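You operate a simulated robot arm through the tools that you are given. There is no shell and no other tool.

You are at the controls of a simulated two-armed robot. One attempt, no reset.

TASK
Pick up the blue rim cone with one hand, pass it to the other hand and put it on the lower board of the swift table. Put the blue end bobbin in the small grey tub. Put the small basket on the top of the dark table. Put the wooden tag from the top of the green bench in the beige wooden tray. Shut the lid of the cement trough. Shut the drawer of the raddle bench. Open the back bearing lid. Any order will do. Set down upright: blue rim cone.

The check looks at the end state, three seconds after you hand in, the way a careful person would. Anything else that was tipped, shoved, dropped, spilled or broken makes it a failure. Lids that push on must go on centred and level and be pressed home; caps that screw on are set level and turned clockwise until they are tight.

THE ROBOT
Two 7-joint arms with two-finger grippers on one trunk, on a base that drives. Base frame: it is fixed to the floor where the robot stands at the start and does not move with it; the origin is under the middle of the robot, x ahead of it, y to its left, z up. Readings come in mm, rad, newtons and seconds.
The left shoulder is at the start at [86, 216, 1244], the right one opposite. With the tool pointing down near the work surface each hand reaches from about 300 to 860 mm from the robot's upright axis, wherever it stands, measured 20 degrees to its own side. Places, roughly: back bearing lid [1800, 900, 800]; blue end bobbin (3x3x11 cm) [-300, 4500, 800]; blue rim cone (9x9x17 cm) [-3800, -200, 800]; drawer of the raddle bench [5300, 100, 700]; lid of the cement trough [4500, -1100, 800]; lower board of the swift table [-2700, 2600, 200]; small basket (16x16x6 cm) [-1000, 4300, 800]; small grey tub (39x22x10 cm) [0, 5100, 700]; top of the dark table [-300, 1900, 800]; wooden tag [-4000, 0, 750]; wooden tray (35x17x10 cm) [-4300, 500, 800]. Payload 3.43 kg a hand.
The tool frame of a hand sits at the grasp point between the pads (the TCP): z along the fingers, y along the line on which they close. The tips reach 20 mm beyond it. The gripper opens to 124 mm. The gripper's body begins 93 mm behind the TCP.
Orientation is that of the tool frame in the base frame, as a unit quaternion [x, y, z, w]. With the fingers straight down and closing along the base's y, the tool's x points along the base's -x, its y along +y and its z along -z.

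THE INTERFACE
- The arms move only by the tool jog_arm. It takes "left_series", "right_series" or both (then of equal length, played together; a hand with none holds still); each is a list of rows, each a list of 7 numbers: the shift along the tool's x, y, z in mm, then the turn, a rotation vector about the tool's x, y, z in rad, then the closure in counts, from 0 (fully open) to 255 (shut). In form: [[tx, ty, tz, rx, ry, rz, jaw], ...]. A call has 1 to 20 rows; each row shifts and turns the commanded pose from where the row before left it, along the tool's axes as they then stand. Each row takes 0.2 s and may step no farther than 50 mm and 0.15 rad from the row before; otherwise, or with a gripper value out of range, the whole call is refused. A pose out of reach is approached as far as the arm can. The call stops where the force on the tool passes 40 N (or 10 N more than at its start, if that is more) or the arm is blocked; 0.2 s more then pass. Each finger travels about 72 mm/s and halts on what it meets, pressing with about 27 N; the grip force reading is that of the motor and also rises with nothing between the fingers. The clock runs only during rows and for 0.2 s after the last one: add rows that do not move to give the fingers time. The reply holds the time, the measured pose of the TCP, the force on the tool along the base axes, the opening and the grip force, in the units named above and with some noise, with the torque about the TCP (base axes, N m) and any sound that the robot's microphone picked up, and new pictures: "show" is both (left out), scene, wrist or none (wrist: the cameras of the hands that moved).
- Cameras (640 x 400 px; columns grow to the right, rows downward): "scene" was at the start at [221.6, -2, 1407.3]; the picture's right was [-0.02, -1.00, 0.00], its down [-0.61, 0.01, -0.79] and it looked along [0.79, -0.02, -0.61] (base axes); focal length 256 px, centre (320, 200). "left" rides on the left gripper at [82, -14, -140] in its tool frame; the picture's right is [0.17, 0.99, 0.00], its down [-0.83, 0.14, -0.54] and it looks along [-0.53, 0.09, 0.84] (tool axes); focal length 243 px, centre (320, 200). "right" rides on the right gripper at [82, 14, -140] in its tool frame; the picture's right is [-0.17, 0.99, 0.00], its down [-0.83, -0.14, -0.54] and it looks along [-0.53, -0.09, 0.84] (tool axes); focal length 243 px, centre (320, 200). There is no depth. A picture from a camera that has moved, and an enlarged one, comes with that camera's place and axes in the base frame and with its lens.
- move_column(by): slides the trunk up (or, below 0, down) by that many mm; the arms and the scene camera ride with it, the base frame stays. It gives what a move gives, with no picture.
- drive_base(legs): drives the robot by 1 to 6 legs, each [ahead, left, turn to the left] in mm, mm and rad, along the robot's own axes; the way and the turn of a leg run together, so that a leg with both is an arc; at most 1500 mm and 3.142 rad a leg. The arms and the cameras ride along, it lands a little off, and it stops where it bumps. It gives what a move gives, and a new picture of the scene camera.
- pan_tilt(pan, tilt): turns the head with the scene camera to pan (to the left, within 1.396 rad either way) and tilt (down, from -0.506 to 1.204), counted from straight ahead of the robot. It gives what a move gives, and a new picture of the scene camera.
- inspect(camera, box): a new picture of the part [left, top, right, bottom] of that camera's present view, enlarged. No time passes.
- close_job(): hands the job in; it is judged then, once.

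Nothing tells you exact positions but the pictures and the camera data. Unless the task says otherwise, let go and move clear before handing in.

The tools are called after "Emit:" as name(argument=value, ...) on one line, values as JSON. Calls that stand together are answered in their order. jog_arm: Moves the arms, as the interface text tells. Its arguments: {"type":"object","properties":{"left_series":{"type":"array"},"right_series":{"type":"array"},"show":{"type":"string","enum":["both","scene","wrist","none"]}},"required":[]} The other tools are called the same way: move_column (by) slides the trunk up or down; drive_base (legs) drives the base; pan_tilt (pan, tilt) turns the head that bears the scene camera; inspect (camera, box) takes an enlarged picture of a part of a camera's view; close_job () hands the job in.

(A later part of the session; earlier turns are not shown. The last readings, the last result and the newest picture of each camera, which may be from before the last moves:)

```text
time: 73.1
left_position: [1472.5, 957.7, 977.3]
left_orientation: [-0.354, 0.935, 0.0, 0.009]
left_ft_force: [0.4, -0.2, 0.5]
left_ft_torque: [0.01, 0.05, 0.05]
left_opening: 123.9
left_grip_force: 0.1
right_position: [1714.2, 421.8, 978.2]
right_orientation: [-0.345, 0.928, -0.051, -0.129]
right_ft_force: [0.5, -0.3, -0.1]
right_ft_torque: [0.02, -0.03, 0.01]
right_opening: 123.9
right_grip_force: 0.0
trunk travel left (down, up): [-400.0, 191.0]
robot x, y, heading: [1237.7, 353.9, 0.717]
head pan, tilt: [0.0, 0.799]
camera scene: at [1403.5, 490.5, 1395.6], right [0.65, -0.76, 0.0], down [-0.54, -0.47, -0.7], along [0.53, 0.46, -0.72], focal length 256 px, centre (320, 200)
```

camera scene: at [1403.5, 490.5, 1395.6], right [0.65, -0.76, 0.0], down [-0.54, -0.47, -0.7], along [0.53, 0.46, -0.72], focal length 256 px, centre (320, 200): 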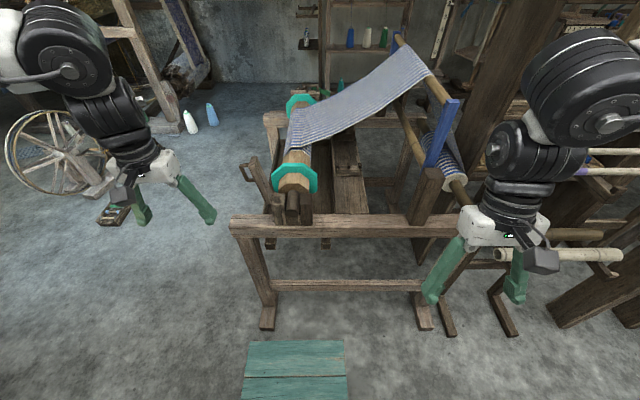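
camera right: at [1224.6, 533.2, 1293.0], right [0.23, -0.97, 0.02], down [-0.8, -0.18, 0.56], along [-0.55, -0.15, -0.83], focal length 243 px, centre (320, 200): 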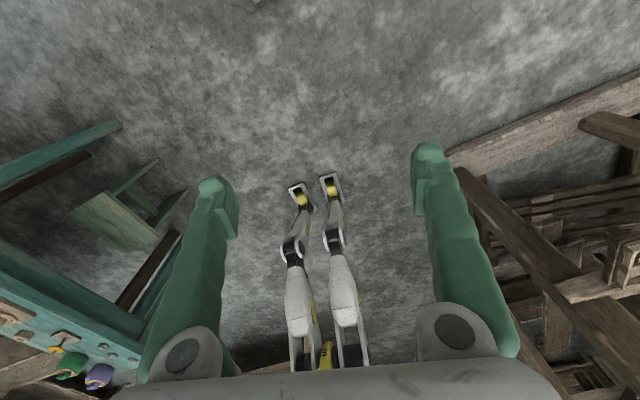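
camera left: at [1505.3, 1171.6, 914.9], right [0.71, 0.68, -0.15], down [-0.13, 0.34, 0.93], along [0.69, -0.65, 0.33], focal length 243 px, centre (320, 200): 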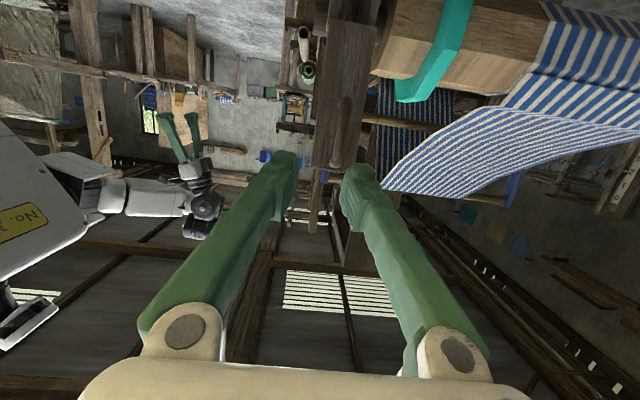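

The bearing lid is done. Next come the drawer and the trough at the far end, so I'll back away from the stool and study the passage.

Emit:
move_column(by=190)

Emit:
drive_base(legs=[[-250, 0, 0], [0, 0, -0.9]])

Emit:
pan_tilt(pan=0.0, tilt=0.45)

```text
time: 75.2
left_position: [1472.6, 957.6, 1165.0]
left_orientation: [-0.353, 0.936, -0.002, 0.006]
left_ft_force: [0.0, 0.6, -0.8]
left_ft_torque: [-0.04, 0.02, 0.02]
left_opening: 124.1
left_grip_force: 0.1
right_position: [1715.4, 422.0, 1166.3]
right_orientation: [-0.346, 0.928, -0.051, -0.13]
right_ft_force: [-0.6, 0.0, 0.7]
right_ft_torque: [0.02, -0.01, -0.01]
right_opening: 124.0
right_grip_force: 0.1
trunk travel left (down, up): [-590.0, 1.0]
robot x, y, heading: [1242.9, 350.7, 0.719]
head pan, tilt: [0.0, 0.799]
```

```text
time: 80.4
left_position: [1673.1, 382.3, 1166.9]
left_orientation: [0.089, 0.996, -0.003, 0.006]
left_ft_force: [0.6, 0.4, 0.9]
left_ft_torque: [0.05, -0.02, -0.01]
left_opening: 124.0
left_grip_force: 0.2
right_position: [1403.6, -138.9, 1167.7]
right_orientation: [0.094, 0.986, 0.011, -0.138]
right_ft_force: [-1.3, 0.8, -0.7]
right_ft_torque: [0.02, -0.02, -0.03]
right_opening: 124.1
right_grip_force: 0.1
trunk travel left (down, up): [-590.0, 1.0]
robot x, y, heading: [1052.6, 188.0, -0.185]
head pan, tilt: [0.0, 0.799]
camera scene: at [1141.3, 172.4, 1606.4], right [-0.19, -0.98, 0.0], down [-0.7, 0.13, -0.7], along [0.68, -0.13, -0.72], focal length 256 px, centre (320, 200)
```

scene: 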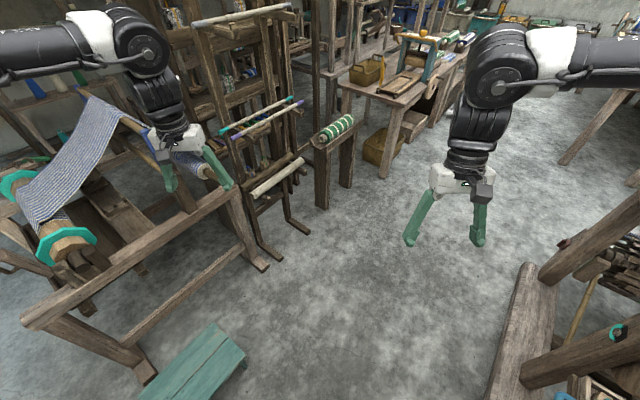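

```text
time: 81.2
left_position: [1674.0, 382.3, 1167.4]
left_orientation: [0.09, 0.996, -0.004, 0.007]
left_ft_force: [0.2, 0.0, 0.0]
left_ft_torque: [-0.02, 0.0, -0.01]
left_opening: 124.1
left_grip_force: 0.1
right_position: [1402.4, -140.7, 1168.5]
right_orientation: [0.093, 0.986, 0.011, -0.139]
right_ft_force: [0.5, 0.9, 1.1]
right_ft_torque: [0.04, 0.03, 0.01]
right_opening: 124.0
right_grip_force: 0.0
trunk travel left (down, up): [-590.0, 1.0]
robot x, y, heading: [1052.5, 185.4, -0.191]
head pan, tilt: [0.0, 0.45]
camera scene: at [1152.3, 170.1, 1636.8], right [-0.19, -0.98, 0.0], down [-0.43, 0.08, -0.9], along [0.88, -0.17, -0.44], focal length 256 px, centre (320, 200)
```

scene: 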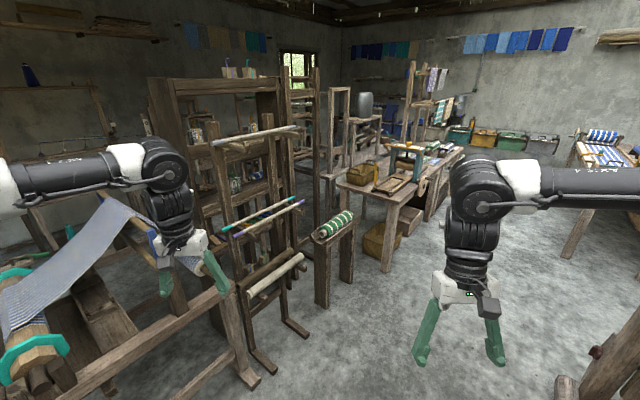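

The open floor runs along the front of the long table toward the right. I'll drive down that corridor and look for the way behind it.

Emit:
drive_base(legs=[[0, 0, -0.545], [1400, 0, 0]])

Emit:
pan_tilt(pan=0.6, tilt=0.4)

Emit:
pan_tilt(pan=0.0, tilt=0.4)

```text
time: 92.1
left_position: [2747.1, -919.3, 1166.9]
left_orientation: [0.353, 0.936, -0.005, 0.006]
left_ft_force: [1.1, 0.0, 0.2]
left_ft_torque: [-0.02, 0.0, -0.03]
left_opening: 124.1
left_grip_force: 0.1
right_position: [2247.5, -1226.3, 1169.3]
right_orientation: [0.354, 0.925, 0.047, -0.131]
right_ft_force: [-0.4, 0.9, -0.1]
right_ft_torque: [-0.02, 0.03, 0.01]
right_opening: 124.1
right_grip_force: 0.0
trunk travel left (down, up): [-590.0, 1.0]
robot x, y, heading: [2116.0, -766.1, -0.729]
head pan, tilt: [0.0, 0.45]
camera scene: at [2192.1, -830.8, 1636.9], right [-0.67, -0.75, 0.0], down [-0.32, 0.29, -0.9], along [0.67, -0.6, -0.43], focal length 256 px, centre (320, 200)
```

scene: 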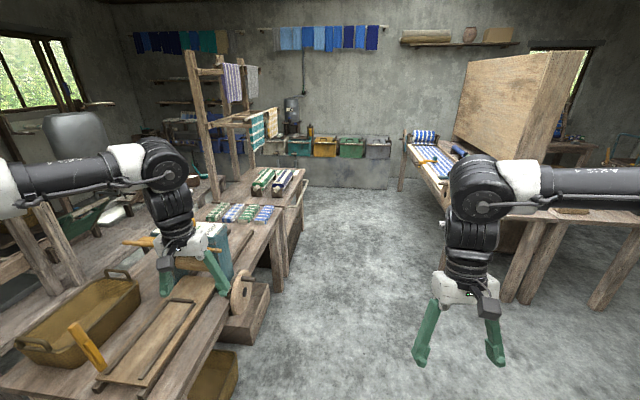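

```text
time: 93.1
left_position: [2748.4, -919.2, 1167.9]
left_orientation: [0.353, 0.936, -0.007, 0.004]
left_ft_force: [0.0, -1.1, 0.5]
left_ft_torque: [0.02, -0.01, 0.02]
left_opening: 123.9
left_grip_force: 0.0
right_position: [2247.5, -1228.6, 1170.1]
right_orientation: [0.354, 0.925, 0.048, -0.131]
right_ft_force: [-0.3, 1.0, -0.6]
right_ft_torque: [0.0, 0.0, -0.01]
right_opening: 123.8
right_grip_force: 0.0
trunk travel left (down, up): [-590.0, 1.0]
robot x, y, heading: [2116.9, -764.9, -0.734]
head pan, tilt: [0.6, 0.4]
camera scene: at [2215.8, -781.9, 1641.5], right [-0.13, -0.99, 0.0], down [-0.39, 0.05, -0.92], along [0.91, -0.12, -0.39], focal length 256 px, centre (320, 200)
```

scene: 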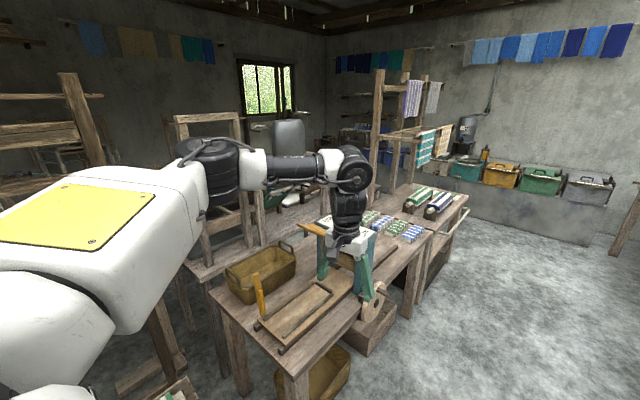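

```text
time: 94.1
left_position: [2748.4, -918.3, 1167.3]
left_orientation: [0.353, 0.936, -0.006, 0.005]
left_ft_force: [-0.4, -0.4, -0.3]
left_ft_torque: [0.02, 0.0, 0.03]
left_opening: 124.0
left_grip_force: 0.0
right_position: [2247.4, -1225.4, 1167.8]
right_orientation: [0.353, 0.925, 0.048, -0.131]
right_ft_force: [0.7, 0.1, 0.0]
right_ft_torque: [-0.03, 0.02, -0.02]
right_opening: 124.0
right_grip_force: 0.0
trunk travel left (down, up): [-590.0, 1.0]
robot x, y, heading: [2114.7, -768.7, -0.73]
head pan, tilt: [0.0, 0.4]
camera scene: at [2193.1, -831.5, 1641.5], right [-0.67, -0.75, 0.0], down [-0.29, 0.26, -0.92], along [0.69, -0.61, -0.39], focal length 256 px, centre (320, 200)
```

scene: 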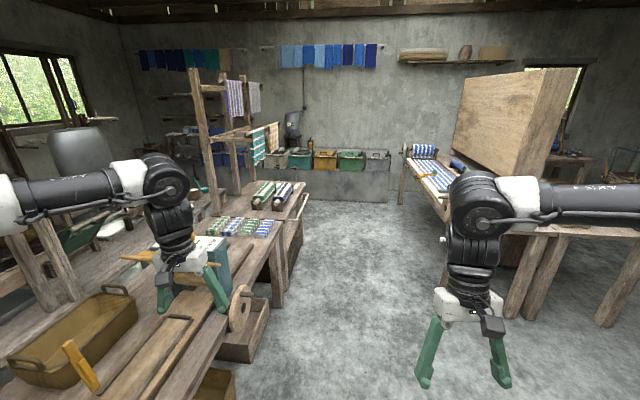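

Emit:
drive_base(legs=[[0, 0, -0.176], [1400, 0, 0]])

Emit:
pan_tilt(pan=0.9, tilt=0.35)

Emit:
pan_tilt(pan=1.39, tilt=0.35)

```text
time: 103.6
left_position: [3574.0, -2126.0, 1166.6]
left_orientation: [0.435, 0.9, -0.007, 0.004]
left_ft_force: [0.2, -0.4, 0.7]
left_ft_torque: [0.02, 0.01, 0.01]
left_opening: 124.0
left_grip_force: 0.1
right_position: [3024.3, -2340.0, 1167.8]
right_orientation: [0.435, 0.89, 0.059, -0.127]
right_ft_force: [0.1, -0.8, 0.9]
right_ft_torque: [0.01, -0.02, -0.01]
right_opening: 124.1
right_grip_force: 0.0
trunk travel left (down, up): [-590.0, 1.0]
robot x, y, heading: [2979.2, -1864.8, -0.906]
head pan, tilt: [0.0, 0.4]
camera scene: at [3042.2, -1942.2, 1641.6], right [-0.79, -0.62, 0.0], down [-0.24, 0.31, -0.92], along [0.57, -0.73, -0.39], focal length 256 px, centre (320, 200)
```

scene: 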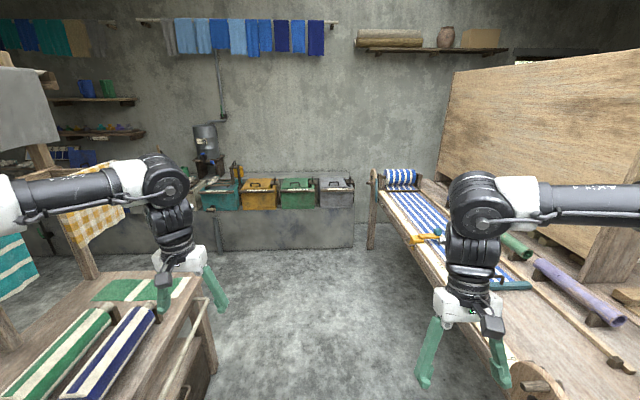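

```text
time: 104.8
left_position: [3574.7, -2126.8, 1167.4]
left_orientation: [0.433, 0.901, -0.006, 0.005]
left_ft_force: [0.1, -0.2, -0.3]
left_ft_torque: [0.03, -0.03, -0.01]
left_opening: 123.9
left_grip_force: 0.0
right_position: [3026.6, -2341.9, 1168.1]
right_orientation: [0.435, 0.89, 0.058, -0.126]
right_ft_force: [-0.1, -0.3, 0.4]
right_ft_torque: [-0.01, -0.01, -0.01]
right_opening: 123.8
right_grip_force: 0.1
trunk travel left (down, up): [-590.0, 1.0]
robot x, y, heading: [2983.0, -1862.9, -0.912]
head pan, tilt: [0.901, 0.351]
camera scene: at [3078.4, -1870.3, 1646.1], right [-0.01, -1.0, 0.0], down [-0.34, 0.0, -0.94], along [0.94, -0.01, -0.34], focal length 256 px, centre (320, 200)
```

scene: 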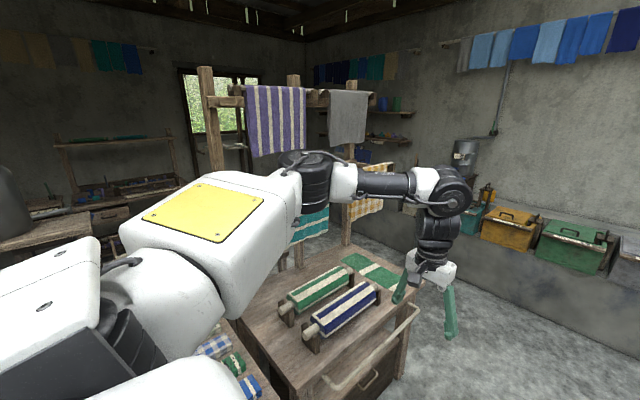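

```text
time: 105.7
left_position: [3573.2, -2125.4, 1166.9]
left_orientation: [0.433, 0.901, -0.006, 0.005]
left_ft_force: [-0.1, 0.2, -0.4]
left_ft_torque: [-0.01, 0.01, -0.03]
left_opening: 124.1
left_grip_force: 0.1
right_position: [3027.3, -2342.6, 1168.3]
right_orientation: [0.434, 0.89, 0.059, -0.126]
right_ft_force: [0.0, 0.3, -0.4]
right_ft_torque: [0.01, 0.0, -0.01]
right_opening: 123.6
right_grip_force: 0.0
trunk travel left (down, up): [-590.0, 1.0]
robot x, y, heading: [2977.4, -1868.6, -0.909]
head pan, tilt: [1.389, 0.351]
camera scene: at [3067.9, -1826.6, 1646.1], right [0.46, -0.89, 0.0], down [-0.3, -0.16, -0.94], along [0.83, 0.44, -0.34], focal length 256 px, centre (320, 200)
```

scene: 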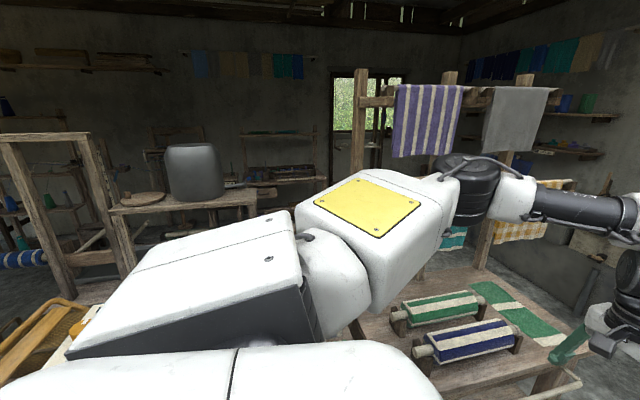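

The room's axes lie along (0.617, −0.787) and (0.787, 0.617). The aisle continues around the table's right end, so I'll go past it, turn left and look behind the table.

Emit:
drive_base(legs=[[1450, 60, 0], [0, 0, 1.45]])

Emit:
pan_tilt(pan=0.4, tilt=0.35)

```text
time: 119.5
left_position: [4238.2, -2401.4, 1167.4]
left_orientation: [-0.277, 0.961, -0.002, 0.007]
left_ft_force: [0.3, -0.2, 0.9]
left_ft_torque: [0.0, 0.01, 0.03]
left_opening: 124.0
left_grip_force: 0.1
right_position: [4389.8, -2968.8, 1167.6]
right_orientation: [-0.27, 0.953, -0.041, -0.133]
right_ft_force: [0.2, 0.5, 0.2]
right_ft_torque: [-0.02, 0.02, -0.03]
right_opening: 123.8
right_grip_force: 0.0
trunk travel left (down, up): [-590.0, 1.0]
robot x, y, heading: [3912.4, -2964.6, 0.553]
head pan, tilt: [1.389, 0.351]
camera scene: at [3884.7, -2873.2, 1646.1], right [0.93, 0.36, 0.0], down [0.12, -0.32, -0.94], along [-0.34, 0.87, -0.34], focal length 256 px, centre (320, 200)
```

scene: 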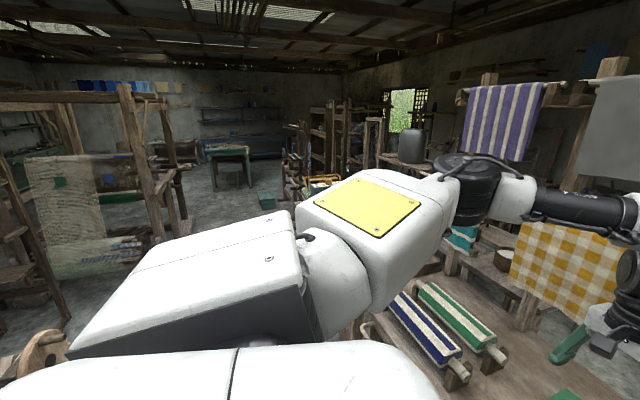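

```text
time: 120.8
left_position: [4235.8, -2400.7, 1166.5]
left_orientation: [-0.277, 0.961, -0.002, 0.009]
left_ft_force: [-0.9, 0.0, 0.2]
left_ft_torque: [-0.01, -0.03, 0.01]
left_opening: 123.9
left_grip_force: 0.1
right_position: [4389.7, -2968.7, 1169.1]
right_orientation: [-0.27, 0.953, -0.041, -0.133]
right_ft_force: [-0.4, 1.3, -0.1]
right_ft_torque: [0.0, 0.0, 0.0]
right_opening: 124.0
right_grip_force: 0.1
trunk travel left (down, up): [-590.0, 1.0]
robot x, y, heading: [3913.3, -2962.9, 0.552]
head pan, tilt: [0.4, 0.351]
camera scene: at [3972.3, -2883.9, 1646.1], right [0.82, -0.58, 0.0], down [-0.2, -0.28, -0.94], along [0.54, 0.77, -0.34], focal length 256 px, centre (320, 200)
```

scene: 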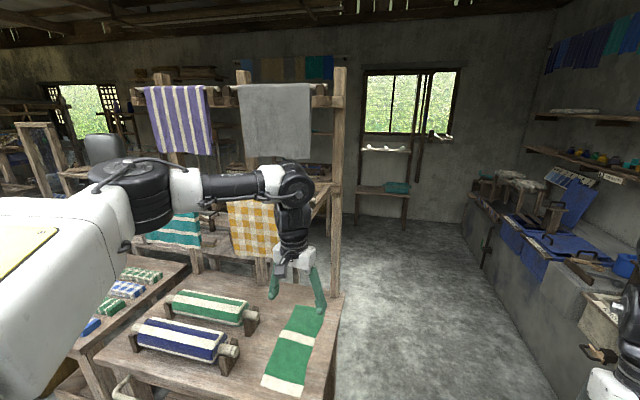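

Emit:
drive_base(legs=[[0, -410, 0], [0, 0, 0.113], [1450, 0, 0]])

Emit:
pan_tilt(pan=1.39, tilt=0.3)

Emit:
pan_tilt(pan=0.6, tilt=0.4)

```text
time: 136.0
left_position: [5519.6, -1807.6, 1167.1]
left_orientation: [-0.337, 0.941, -0.001, 0.008]
left_ft_force: [-0.2, -0.1, 0.6]
left_ft_torque: [0.03, -0.02, -0.01]
left_opening: 124.1
left_grip_force: 0.0
right_position: [5741.8, -2351.5, 1168.9]
right_orientation: [-0.329, 0.934, -0.049, -0.131]
right_ft_force: [-0.1, -0.7, 0.0]
right_ft_torque: [-0.01, -0.01, -0.01]
right_opening: 123.9
right_grip_force: 0.0
trunk travel left (down, up): [-590.0, 1.0]
robot x, y, heading: [5264.4, -2407.1, 0.676]
head pan, tilt: [0.4, 0.351]
camera scene: at [5316.9, -2319.8, 1646.1], right [0.88, -0.47, 0.0], down [-0.16, -0.3, -0.94], along [0.44, 0.83, -0.34], focal length 256 px, centre (320, 200)
```

scene: 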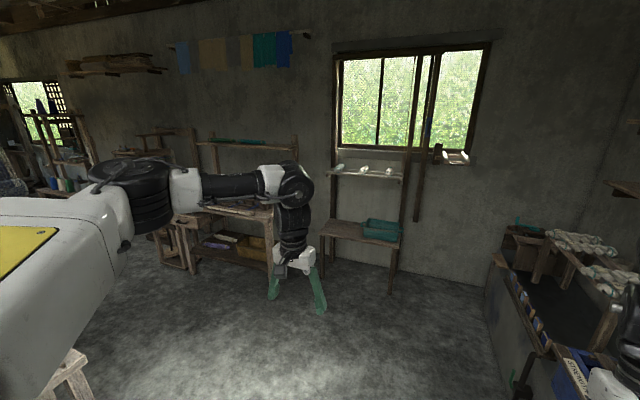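

```text
time: 137.3
left_position: [5519.7, -1807.3, 1168.2]
left_orientation: [-0.337, 0.942, -0.001, 0.008]
left_ft_force: [-0.3, -0.3, 0.7]
left_ft_torque: [-0.01, -0.01, 0.01]
left_opening: 124.0
left_grip_force: 0.1
right_position: [5741.5, -2350.8, 1167.8]
right_orientation: [-0.329, 0.934, -0.049, -0.13]
right_ft_force: [1.2, 0.1, -0.5]
right_ft_torque: [0.02, 0.0, 0.03]
right_opening: 123.8
right_grip_force: 0.1
trunk travel left (down, up): [-590.0, 1.0]
robot x, y, heading: [5264.9, -2406.0, 0.683]
head pan, tilt: [1.389, 0.3]
camera scene: at [5228.8, -2319.4, 1650.8], right [0.88, 0.48, 0.0], down [0.14, -0.26, -0.96], along [-0.45, 0.84, -0.3], focal length 256 px, centre (320, 200)
```

scene: 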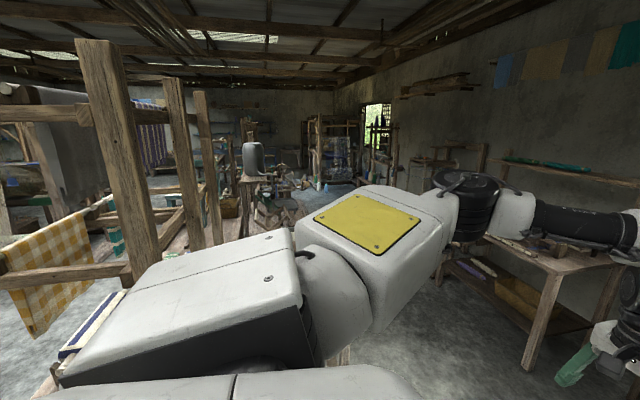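

```text
time: 138.4
left_position: [5519.2, -1808.3, 1166.0]
left_orientation: [-0.337, 0.942, -0.001, 0.008]
left_ft_force: [0.1, -0.3, -0.9]
left_ft_torque: [0.01, -0.02, 0.0]
left_opening: 123.8
left_grip_force: 0.1
right_position: [5741.9, -2350.6, 1168.1]
right_orientation: [-0.329, 0.934, -0.048, -0.13]
right_ft_force: [0.1, -1.0, -0.3]
right_ft_torque: [0.03, -0.01, 0.0]
right_opening: 124.2
right_grip_force: 0.0
trunk travel left (down, up): [-590.0, 1.0]
robot x, y, heading: [5262.4, -2406.5, 0.68]
head pan, tilt: [0.6, 0.4]
camera scene: at [5299.8, -2312.8, 1641.5], right [0.96, -0.29, 0.0], down [-0.11, -0.37, -0.92], along [0.26, 0.88, -0.39], focal length 256 px, centre (320, 200)
```

scene: 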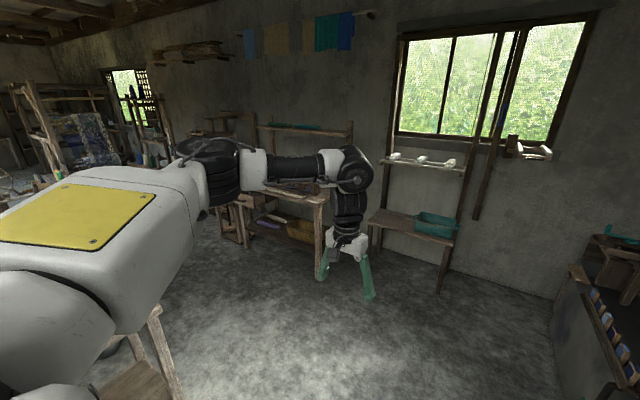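

The raddle bench stands by the window wall ahead-left. I'll advance a bit more to clear the towel rack, then turn left.

Emit:
drive_base(legs=[[450, 0, 0], [0, 0, 1.2]])

Emit:
pan_tilt(pan=0.3, tilt=0.45)

```text
time: 145.7
left_position: [5155.9, -1663.1, 1167.1]
left_orientation: [0.805, -0.593, -0.004, -0.007]
left_ft_force: [0.1, 1.0, 0.5]
left_ft_torque: [0.01, -0.01, 0.01]
left_opening: 124.0
left_grip_force: 0.0
right_position: [5743.9, -1662.5, 1168.2]
right_orientation: [0.794, -0.592, 0.113, 0.081]
right_ft_force: [0.4, 0.0, -0.6]
right_ft_torque: [0.03, -0.01, 0.02]
right_opening: 123.7
right_grip_force: 0.1
trunk travel left (down, up): [-590.0, 1.0]
robot x, y, heading: [5617.7, -2124.9, 1.863]
head pan, tilt: [0.6, 0.4]
camera scene: at [5542.0, -2059.3, 1641.5], right [0.63, 0.78, 0.0], down [0.3, -0.24, -0.92], along [-0.72, 0.58, -0.39], focal length 256 px, centre (320, 200)
```

scene: 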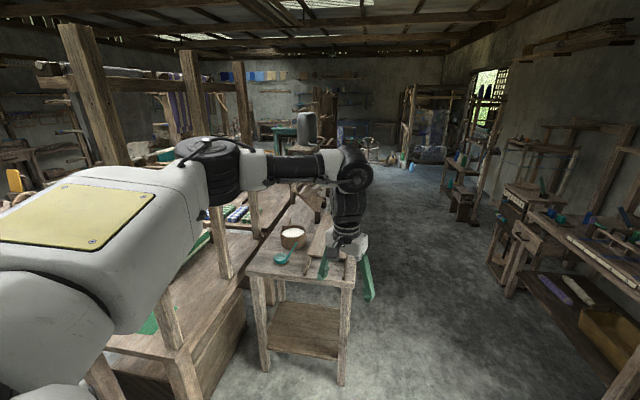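

```text
time: 146.5
left_position: [5154.8, -1662.9, 1167.1]
left_orientation: [0.805, -0.593, -0.004, -0.006]
left_ft_force: [-0.3, 0.8, 0.6]
left_ft_torque: [0.0, 0.04, 0.0]
left_opening: 123.9
left_grip_force: 0.1
right_position: [5743.4, -1662.3, 1168.2]
right_orientation: [0.795, -0.591, 0.113, 0.08]
right_ft_force: [0.6, -0.4, 0.1]
right_ft_torque: [-0.02, -0.01, 0.01]
right_opening: 124.0
right_grip_force: 0.1
trunk travel left (down, up): [-590.0, 1.0]
robot x, y, heading: [5614.9, -2121.7, 1.862]
head pan, tilt: [0.3, 0.45]
camera scene: at [5562.6, -2041.3, 1636.9], right [0.83, 0.56, 0.0], down [0.24, -0.36, -0.9], along [-0.5, 0.75, -0.44], focal length 256 px, centre (320, 200)
```

scene: 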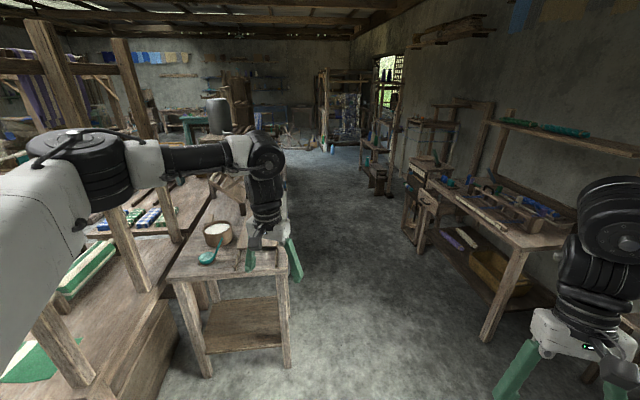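

The aisle behind the table opens ahead: trough side on the left, raddle bench on the right. I'll drive to the aisle's middle, parallel to the benches.

Emit:
drive_base(legs=[[0, 0, 0.374], [600, -450, 0]])

Emit:
pan_tilt(pan=0.35, tilt=0.5)

Emit:
pan_tilt(pan=-0.35, tilt=0.5)

```text
time: 154.5
left_position: [5013.5, -1111.0, 1168.2]
left_orientation: [0.898, -0.439, -0.005, -0.006]
left_ft_force: [0.1, -0.3, 0.4]
left_ft_torque: [0.04, 0.02, -0.01]
left_opening: 124.2
left_grip_force: 0.0
right_position: [5563.7, -901.7, 1168.7]
right_orientation: [0.888, -0.439, 0.126, 0.06]
right_ft_force: [0.5, -0.4, 0.7]
right_ft_torque: [0.04, -0.03, 0.0]
right_opening: 124.3
right_grip_force: 0.0
trunk travel left (down, up): [-590.0, 1.0]
robot x, y, heading: [5603.7, -1376.3, 2.224]
head pan, tilt: [0.3, 0.45]
camera scene: at [5528.9, -1320.9, 1636.9], right [0.58, 0.82, 0.0], down [0.35, -0.25, -0.9], along [-0.73, 0.52, -0.44], focal length 256 px, centre (320, 200)
```

scene: 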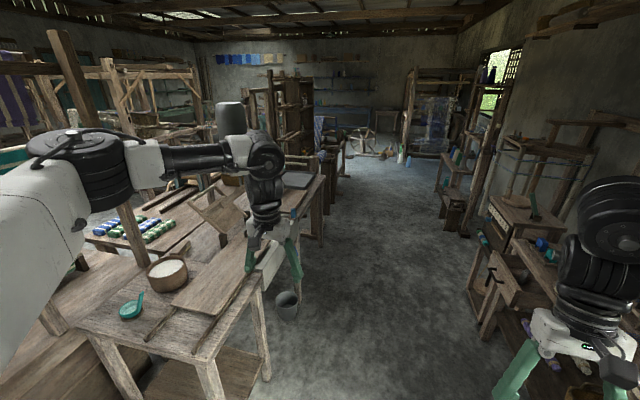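

```text
time: 155.1
left_position: [5014.2, -1110.4, 1165.7]
left_orientation: [0.898, -0.44, -0.005, -0.007]
left_ft_force: [0.3, -0.5, 0.7]
left_ft_torque: [0.01, 0.03, -0.01]
left_opening: 124.2
left_grip_force: 0.1
right_position: [5564.1, -902.0, 1169.5]
right_orientation: [0.887, -0.44, 0.126, 0.059]
right_ft_force: [0.0, -0.6, -0.4]
right_ft_torque: [-0.04, 0.04, -0.01]
right_opening: 123.9
right_grip_force: 0.0
trunk travel left (down, up): [-590.0, 1.0]
robot x, y, heading: [5605.1, -1380.8, 2.226]
head pan, tilt: [0.351, 0.499]
camera scene: at [5527.1, -1324.9, 1632.4], right [0.54, 0.84, 0.0], down [0.4, -0.26, -0.88], along [-0.74, 0.47, -0.48], focal length 256 px, centre (320, 200)
```

scene: 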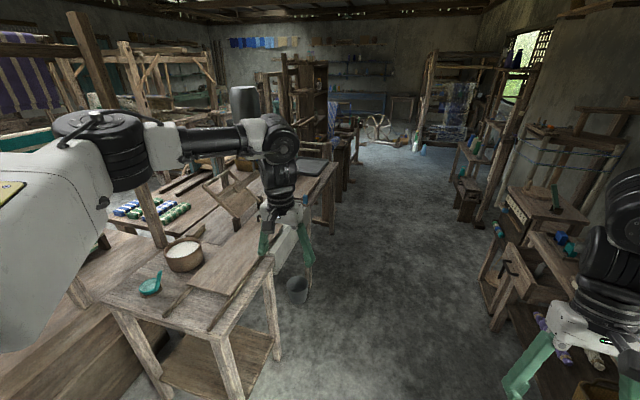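

```text
time: 156.2
left_position: [5014.5, -1109.9, 1167.2]
left_orientation: [0.898, -0.44, -0.005, -0.007]
left_ft_force: [-0.3, 0.6, -0.5]
left_ft_torque: [-0.01, 0.0, 0.03]
left_opening: 123.8
left_grip_force: 0.1
right_position: [5563.7, -902.9, 1168.8]
right_orientation: [0.888, -0.439, 0.126, 0.059]
right_ft_force: [-0.1, 0.3, -1.0]
right_ft_torque: [0.03, -0.01, 0.03]
right_opening: 123.9
right_grip_force: 0.1
trunk travel left (down, up): [-590.0, 1.0]
robot x, y, heading: [5606.7, -1376.7, 2.223]
head pan, tilt: [-0.351, 0.499]
camera scene: at [5576.6, -1286.9, 1632.4], right [0.95, 0.3, 0.0], down [0.14, -0.46, -0.88], along [-0.26, 0.84, -0.48], focal length 256 px, centre (320, 200)
```

scene: 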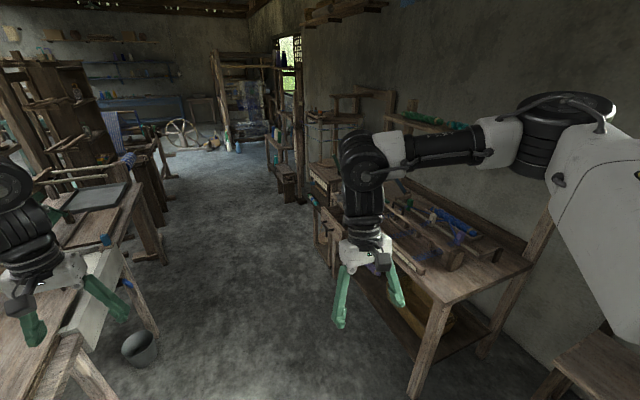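

I see a whitish slab beyond the small table, probably the trough, and a bucket on the floor near (4255, −740). I'll move a little along the aisle and look left at the trough.

Emit:
drive_base(legs=[[500, 0, 0]])

Emit:
jog_arm(left_series=[[45, 0, -10, 0, 0, 0, 0], [45, 0, -10, 0, 0, 0, 0], [45, 0, 0, 0, 0, 0, 0], [45, 0, 0, 0, 0, 0, 0], [45, 0, 0, 0, 0, 0, 0]], show="none")

Emit:
pan_tilt(pan=0.8, tilt=0.6)

Emit:
pan_tilt(pan=1.3, tilt=0.6)

```text
time: 159.8
left_position: [4709.0, -717.5, 1166.5]
left_orientation: [0.899, -0.438, -0.004, -0.007]
left_ft_force: [0.6, 0.5, 0.5]
left_ft_torque: [-0.01, -0.02, 0.0]
left_opening: 124.2
left_grip_force: 0.0
right_position: [5259.7, -506.4, 1168.9]
right_orientation: [0.888, -0.438, 0.125, 0.059]
right_ft_force: [-0.7, 1.1, -0.3]
right_ft_torque: [0.0, 0.03, 0.02]
right_opening: 123.8
right_grip_force: 0.1
trunk travel left (down, up): [-590.0, 1.0]
robot x, y, heading: [5302.6, -985.5, 2.232]
head pan, tilt: [-0.351, 0.499]
camera scene: at [5273.7, -892.6, 1632.5], right [0.95, 0.3, 0.0], down [0.14, -0.46, -0.88], along [-0.26, 0.84, -0.48], focal length 256 px, centre (320, 200)
```

scene: 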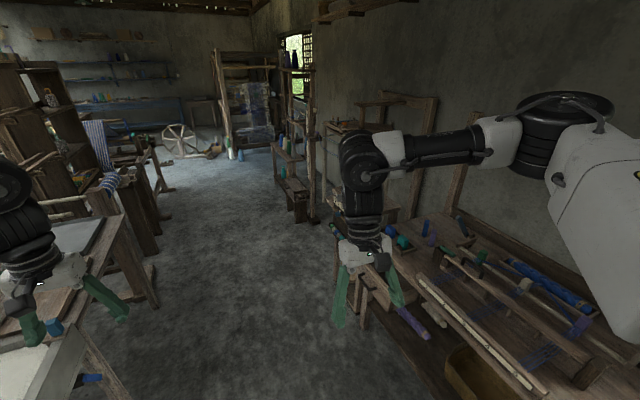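

```text
time: 160.9
left_position: [4846.4, -901.2, 1185.4]
left_orientation: [0.9, -0.437, -0.005, -0.007]
left_ft_force: [0.0, -0.1, 0.3]
left_ft_torque: [0.05, 0.01, 0.01]
left_opening: 124.1
left_grip_force: 0.1
left hand out of reach, approached as far as the arm can: row 5
right_position: [5260.0, -508.7, 1169.6]
right_orientation: [0.888, -0.438, 0.125, 0.059]
right_ft_force: [0.2, 0.3, 0.7]
right_ft_torque: [0.02, -0.02, -0.04]
right_opening: 123.9
right_grip_force: 0.0
trunk travel left (down, up): [-590.0, 1.0]
robot x, y, heading: [5303.5, -985.0, 2.225]
head pan, tilt: [-0.351, 0.499]
```

```text
time: 162.3
left_position: [4845.4, -898.4, 1185.1]
left_orientation: [0.899, -0.438, -0.005, -0.006]
left_ft_force: [0.6, 0.0, -0.1]
left_ft_torque: [-0.01, 0.01, -0.02]
left_opening: 123.8
left_grip_force: 0.1
right_position: [5258.1, -506.2, 1168.9]
right_orientation: [0.888, -0.438, 0.126, 0.06]
right_ft_force: [0.5, 0.6, 0.9]
right_ft_torque: [-0.01, 0.01, -0.02]
right_opening: 124.0
right_grip_force: 0.1
trunk travel left (down, up): [-590.0, 1.0]
robot x, y, heading: [5302.8, -983.0, 2.227]
head pan, tilt: [0.799, 0.6]
camera scene: at [5212.4, -968.1, 1623.3], right [0.12, 0.99, 0.0], down [0.56, -0.07, -0.83], along [-0.82, 0.1, -0.56], focal length 256 px, centre (320, 200)
```

scene: 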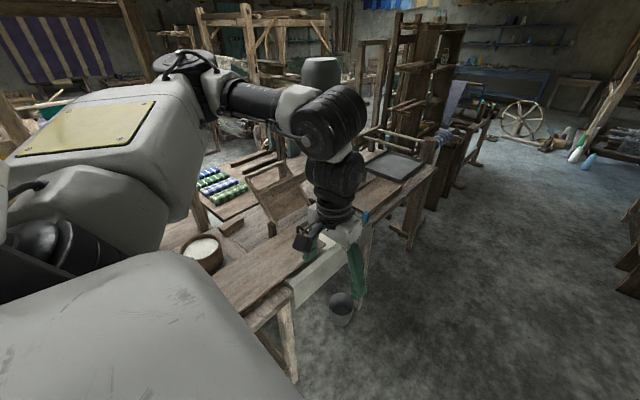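

```text
time: 163.2
left_position: [4845.6, -896.9, 1185.4]
left_orientation: [0.899, -0.438, -0.005, -0.006]
left_ft_force: [0.2, 0.5, -0.4]
left_ft_torque: [-0.01, 0.02, -0.02]
left_opening: 123.9
left_grip_force: 0.0
right_position: [5258.8, -506.5, 1168.3]
right_orientation: [0.888, -0.438, 0.125, 0.06]
right_ft_force: [0.2, 0.0, -0.1]
right_ft_torque: [0.0, 0.0, 0.04]
right_opening: 124.2
right_grip_force: 0.1
trunk travel left (down, up): [-590.0, 1.0]
robot x, y, heading: [5303.2, -984.7, 2.227]
head pan, tilt: [1.3, 0.6]
camera scene: at [5218.3, -1011.4, 1623.3], right [-0.38, 0.93, 0.0], down [0.52, 0.21, -0.83], along [-0.76, -0.31, -0.56], focal length 256 px, centre (320, 200)
```

scene: 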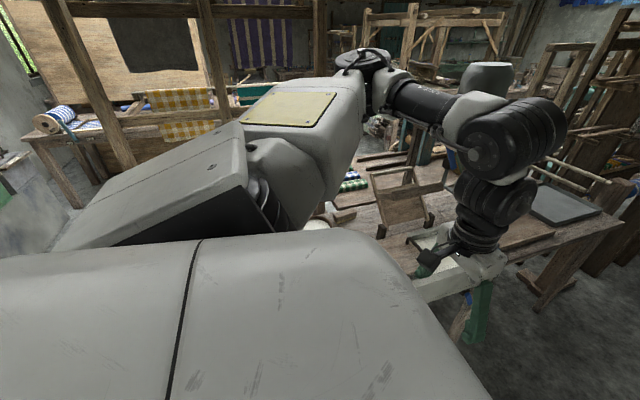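

I can make out a wooden panel leaning open behind a whitish trough. I'll go level with it and turn to face it.

Emit:
drive_base(legs=[[380, 0, 0], [0, 0, 1.58]])

Emit:
pan_tilt(pan=0.0, tilt=0.75)

```text
time: 171.3
left_position: [4990.5, -1146.4, 1186.0]
left_orientation: [0.945, 0.328, -0.008, -0.001]
left_ft_force: [0.1, -0.1, 0.6]
left_ft_torque: [0.01, 0.0, -0.01]
left_opening: 124.0
left_grip_force: 0.1
right_position: [4596.9, -734.8, 1167.9]
right_orientation: [0.937, 0.32, 0.131, -0.047]
right_ft_force: [-0.6, -0.7, -0.4]
right_ft_torque: [-0.02, -0.02, 0.0]
right_opening: 124.1
right_grip_force: 0.0
trunk travel left (down, up): [-590.0, 1.0]
robot x, y, heading: [5080.0, -687.1, -2.481]
head pan, tilt: [1.3, 0.6]
camera scene: at [5105.2, -775.0, 1623.3], right [-0.93, -0.38, 0.0], down [-0.21, 0.52, -0.83], along [0.31, -0.76, -0.56], focal length 256 px, centre (320, 200)
```

scene: 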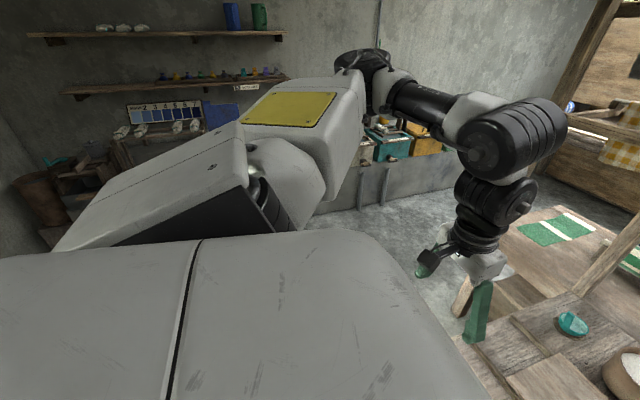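

```text
time: 172.8
left_position: [4991.8, -1146.8, 1184.7]
left_orientation: [0.945, 0.328, -0.008, -0.001]
left_ft_force: [0.4, 0.5, 0.7]
left_ft_torque: [-0.03, 0.03, 0.0]
left_opening: 124.0
left_grip_force: 0.0
right_position: [4598.2, -735.5, 1168.6]
right_orientation: [0.937, 0.32, 0.131, -0.047]
right_ft_force: [0.1, -0.5, -0.8]
right_ft_torque: [-0.04, 0.0, 0.0]
right_opening: 124.0
right_grip_force: 0.1
trunk travel left (down, up): [-590.0, 1.0]
robot x, y, heading: [5078.1, -687.3, -2.481]
head pan, tilt: [0.0, 0.75]
camera scene: at [5006.3, -744.2, 1610.4], right [-0.61, 0.79, 0.0], down [0.54, 0.42, -0.73], along [-0.58, -0.45, -0.68], focal length 256 px, centre (320, 200)
```

scene: 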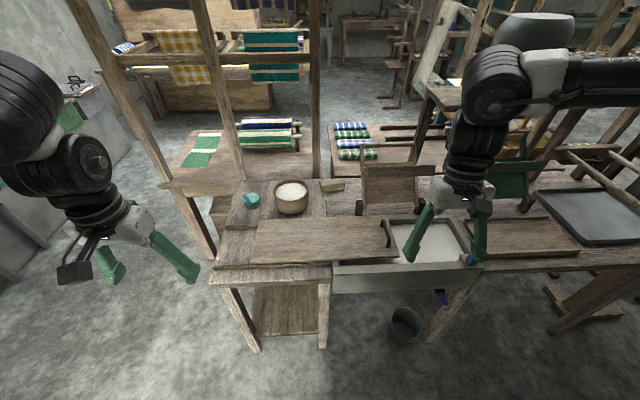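

The trough is a pale basin with a sliding board lid lying to its left; there's a handle on the board's right end. I'll enlarge that.

Emit:
inspect(camera="scene", box=[210, 170, 500, 350])

Emit:
inspect(camera="scene", box=[320, 180, 500, 300])

Emit:
inspect(camera="right", box=[0, 0, 640, 400])

```text
2.21 times, centred on (355, 260) of scene
camera zoom: at [5006.3, -744.2, 1610.4], right [-0.61, 0.79, 0.0], down [0.54, 0.42, -0.73], along [-0.58, -0.45, -0.68], focal length 566 px, centre (243, 68)
```

zoom: 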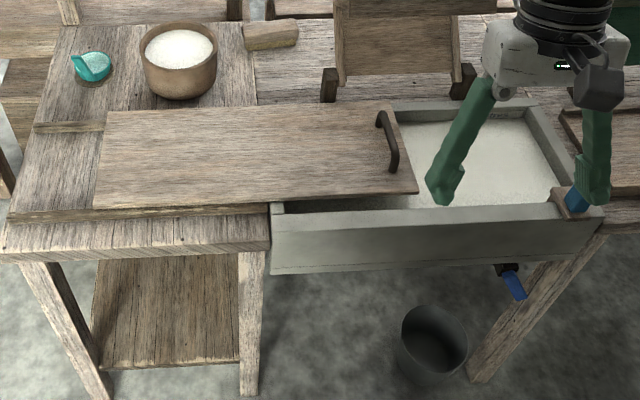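

```text
3.33 times, centred on (410, 240) of scene
camera zoom: at [5006.3, -744.2, 1610.4], right [-0.61, 0.79, 0.0], down [0.54, 0.42, -0.73], along [-0.58, -0.45, -0.68], focal length 855 px, centre (20, 67)
```

zoom: 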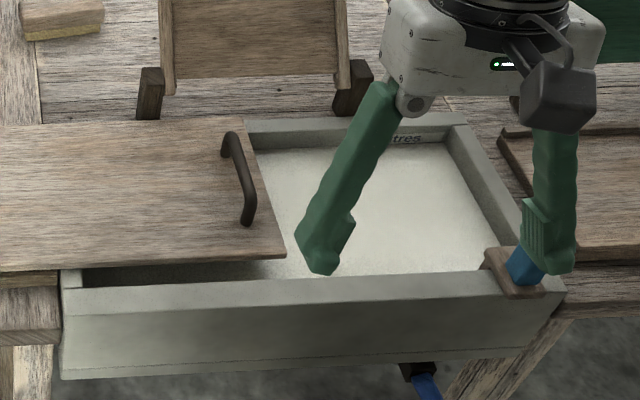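

```text
1.00 times, centred on (320, 200) of right (not enlarged: the box is as wide or as high as the picture)
camera zoom: at [4638.6, -721.6, 1326.2], right [0.48, -0.88, -0.05], down [-0.83, -0.47, 0.29], along [-0.28, -0.1, -0.96], focal length 243 px, centre (320, 200)
```

zoom: 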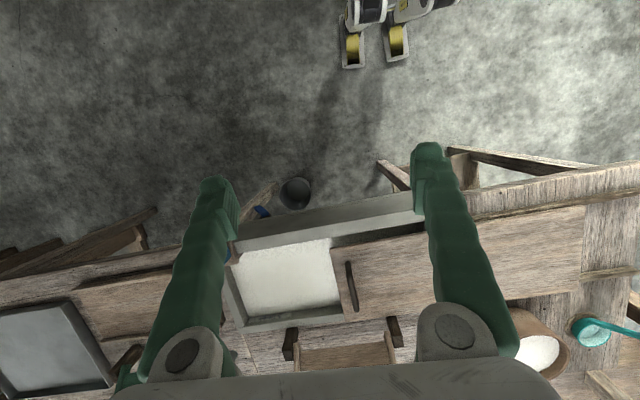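

It's a sliding lid. The handle bar is at about robot-frame forward 726, right 253, z≈843, and the lid must slide about 242 mm to the right. I'll lower the trunk and shift right 200 mm so the whole stroke is in reach.

Emit:
drive_base(legs=[[0, -200, 0]])

Emit:
move_column(by=-190)

Emit:
jog_arm(right_series=[[-20, 0, -10, 0, -0.14, 0, 0], [-20, 0, 0, 0, -0.139, 0, 0]])

```text
time: 176.1
left_position: [4869.3, -989.4, 1184.6]
left_orientation: [0.945, 0.328, -0.007, 0.0]
left_ft_force: [-0.2, -0.4, 0.2]
left_ft_torque: [0.01, 0.04, -0.03]
left_opening: 124.0
left_grip_force: 0.1
right_position: [4476.1, -576.1, 1168.4]
right_orientation: [0.937, 0.321, 0.131, -0.047]
right_ft_force: [0.7, -0.3, 0.6]
right_ft_torque: [0.03, -0.02, 0.01]
right_opening: 124.0
right_grip_force: 0.1
trunk travel left (down, up): [-590.0, 1.0]
robot x, y, heading: [4952.8, -530.1, -2.48]
head pan, tilt: [0.0, 0.75]
camera scene: at [4883.9, -586.4, 1610.4], right [-0.61, 0.79, 0.0], down [0.54, 0.42, -0.73], along [-0.58, -0.45, -0.68], focal length 256 px, centre (320, 200)
```

scene: 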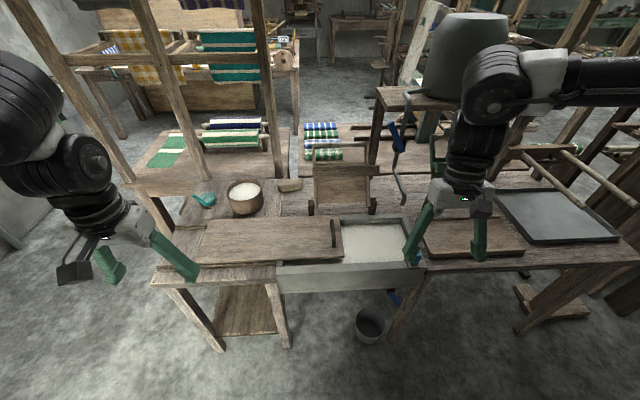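

```text
time: 178.2
left_position: [4908.5, -958.3, 872.9]
left_orientation: [0.927, 0.322, 0.18, -0.067]
left_ft_force: [0.5, -0.2, -0.2]
left_ft_torque: [0.02, 0.02, -0.01]
left_opening: 124.1
left_grip_force: 0.0
right_position: [4475.5, -575.6, 978.1]
right_orientation: [0.937, 0.32, 0.13, -0.047]
right_ft_force: [-0.3, 0.1, 0.4]
right_ft_torque: [0.01, 0.02, 0.02]
right_opening: 124.1
right_grip_force: 0.0
trunk travel left (down, up): [-400.0, 191.0]
robot x, y, heading: [4956.4, -526.7, -2.479]
head pan, tilt: [0.0, 0.75]
```

```text
time: 178.8
left_position: [4907.8, -957.5, 873.8]
left_orientation: [0.927, 0.322, 0.181, -0.066]
left_ft_force: [0.1, -0.1, 0.0]
left_ft_torque: [0.0, -0.02, -0.02]
left_opening: 123.9
left_grip_force: 0.0
right_position: [4418.5, -582.7, 1000.7]
right_orientation: [0.946, 0.324, -0.002, -0.002]
right_ft_force: [-0.2, -0.6, 0.0]
right_ft_torque: [-0.04, 0.0, 0.0]
right_opening: 123.9
right_grip_force: 0.0
right hand out of reach, approached as far as the arm can: row 1, 2
trunk travel left (down, up): [-400.0, 191.0]
robot x, y, heading: [4952.3, -531.2, -2.484]
head pan, tilt: [0.0, 0.75]
camera scene: at [4784.0, -662.4, 1399.7], right [-0.61, 0.79, 0.0], down [0.54, 0.42, -0.73], along [-0.58, -0.45, -0.68], focal length 256 px, centre (320, 200)
camera right: at [4492.9, -544.5, 1139.0], right [0.47, -0.88, 0.0], down [-0.74, -0.4, 0.54], along [-0.48, -0.25, -0.84], focal length 243 px, centre (320, 200)
```

scene: 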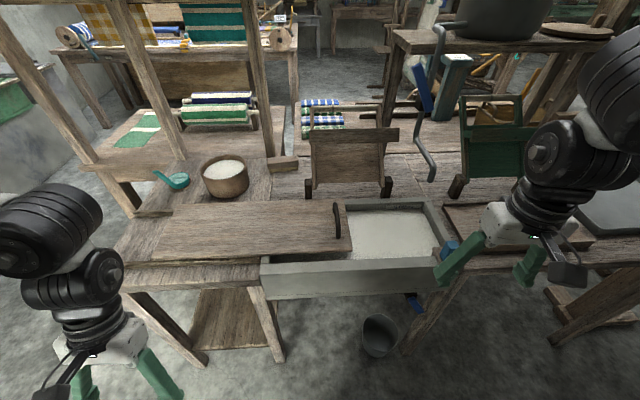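
right: 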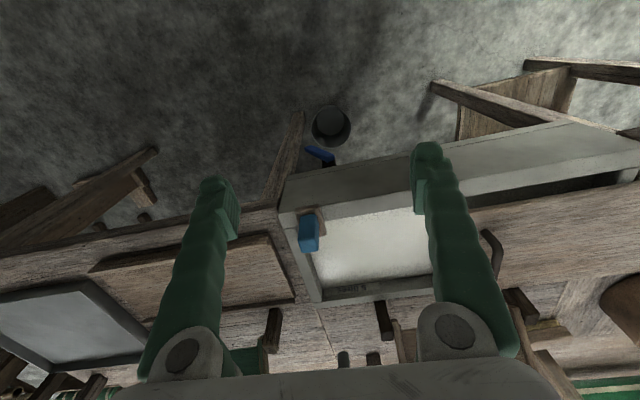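

Emit:
inspect(camera="scene", box=[280, 180, 460, 300])

Emit:
inspect(camera="right", box=[270, 90, 640, 320])

```text
3.33 times, centred on (370, 240) of scene
camera zoom: at [4784.0, -662.4, 1399.7], right [-0.61, 0.79, 0.0], down [0.54, 0.42, -0.73], along [-0.58, -0.45, -0.68], focal length 855 px, centre (153, 67)
```

zoom: 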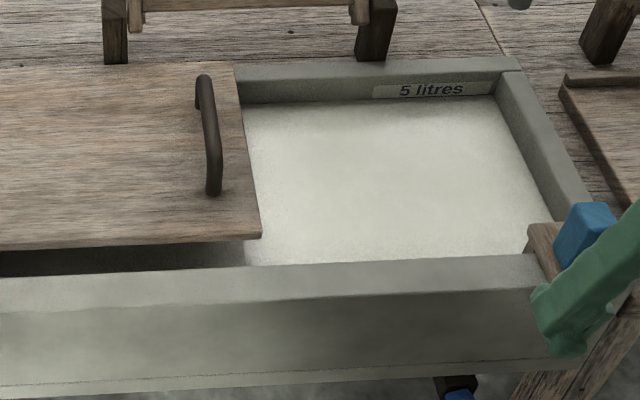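

```text
1.73 times, centred on (455, 205) of right
camera zoom: at [4492.9, -544.5, 1139.0], right [0.47, -0.88, 0.0], down [-0.74, -0.4, 0.54], along [-0.48, -0.25, -0.84], focal length 420 px, centre (86, 191)
```

zoom: 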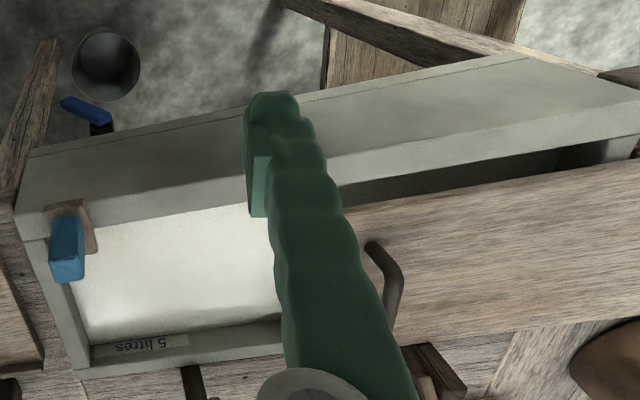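

The handle bar centre is at forward 725, left −49, z≈843, about 110 mm long. I'm moving the right hand above it, jaws closing sideways.

Emit:
jog_arm(right_series=[[0, 35, 0, 0, 0, 0, 100], [-20, 35, 0, 0, 0, 0, 150], [-40, 28, 0, 0, 0, 0, 150], [-40, 28, 0, 0, 0, 0, 150], [-40, 28, 10, 0, 0, 0, 150], [-40, 28, 10, 0, 0, 0, 150], [-40, 28, 12, 0, 0, 0, 150], [-40, 26, 12, 0, 0, 0, 150], [-10, 0, 14, 0, 0, 0, 150], [0, 0, 0, 0, 0, 0, 150]])

```text
refused: row 7 steps farther than a row can; nothing moved
```

Emit:
jog_arm(right_series=[[0, 35, 0, 0, 0, 0, 100], [-20, 35, 0, 0, 0, 0, 150], [-39, 28, 0, 0, 0, 0, 150], [-39, 28, 0, 0, 0, 0, 150], [-39, 28, 8, 0, 0, 0, 150], [-39, 28, 8, 0, 0, 0, 150], [-39, 28, 8, 0, 0, 0, 150], [-39, 26, 8, 0, 0, 0, 150], [-16, 0, 26, 0, 0, 0, 150], [0, 0, 0, 0, 0, 0, 150]])

```text
time: 181.2
left_position: [4908.3, -958.2, 872.9]
left_orientation: [0.927, 0.322, 0.181, -0.066]
left_ft_force: [0.0, -0.6, -0.1]
left_ft_torque: [-0.01, 0.02, 0.01]
left_opening: 124.0
left_grip_force: 0.1
right_position: [4267.1, -858.8, 936.9]
right_orientation: [0.962, 0.272, 0.006, -0.004]
right_ft_force: [-1.3, -0.3, 0.1]
right_ft_torque: [-0.01, 0.0, 0.01]
right_opening: 51.0
right_grip_force: 0.1
right hand out of reach, approached as far as the arm can: row 1, 2
trunk travel left (down, up): [-400.0, 191.0]
robot x, y, heading: [4953.3, -530.8, -2.481]
head pan, tilt: [0.0, 0.75]
stopped in row 10 (right hand): the arm was blocked; the commanded pose is now the measured one
camera scene: at [4784.8, -663.1, 1399.7], right [-0.61, 0.79, 0.0], down [0.54, 0.42, -0.73], along [-0.58, -0.45, -0.68], focal length 256 px, centre (320, 200)
camera right: at [4342.6, -830.4, 1078.4], right [0.37, -0.93, -0.01], down [-0.79, -0.32, 0.53], along [-0.49, -0.19, -0.85], focal length 243 px, centre (320, 200)
```

scene: 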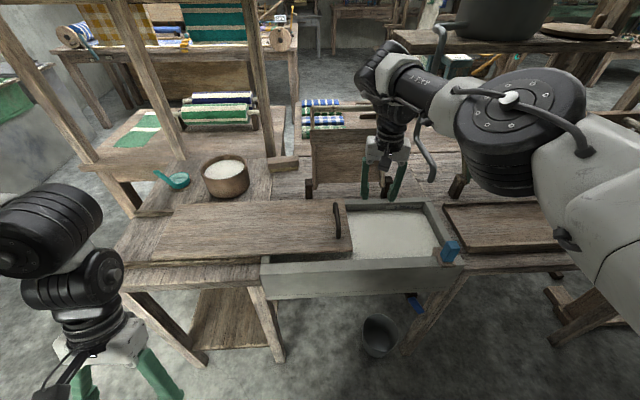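
right: 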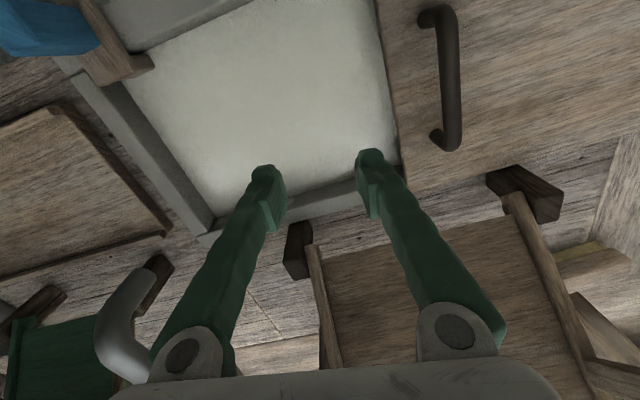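

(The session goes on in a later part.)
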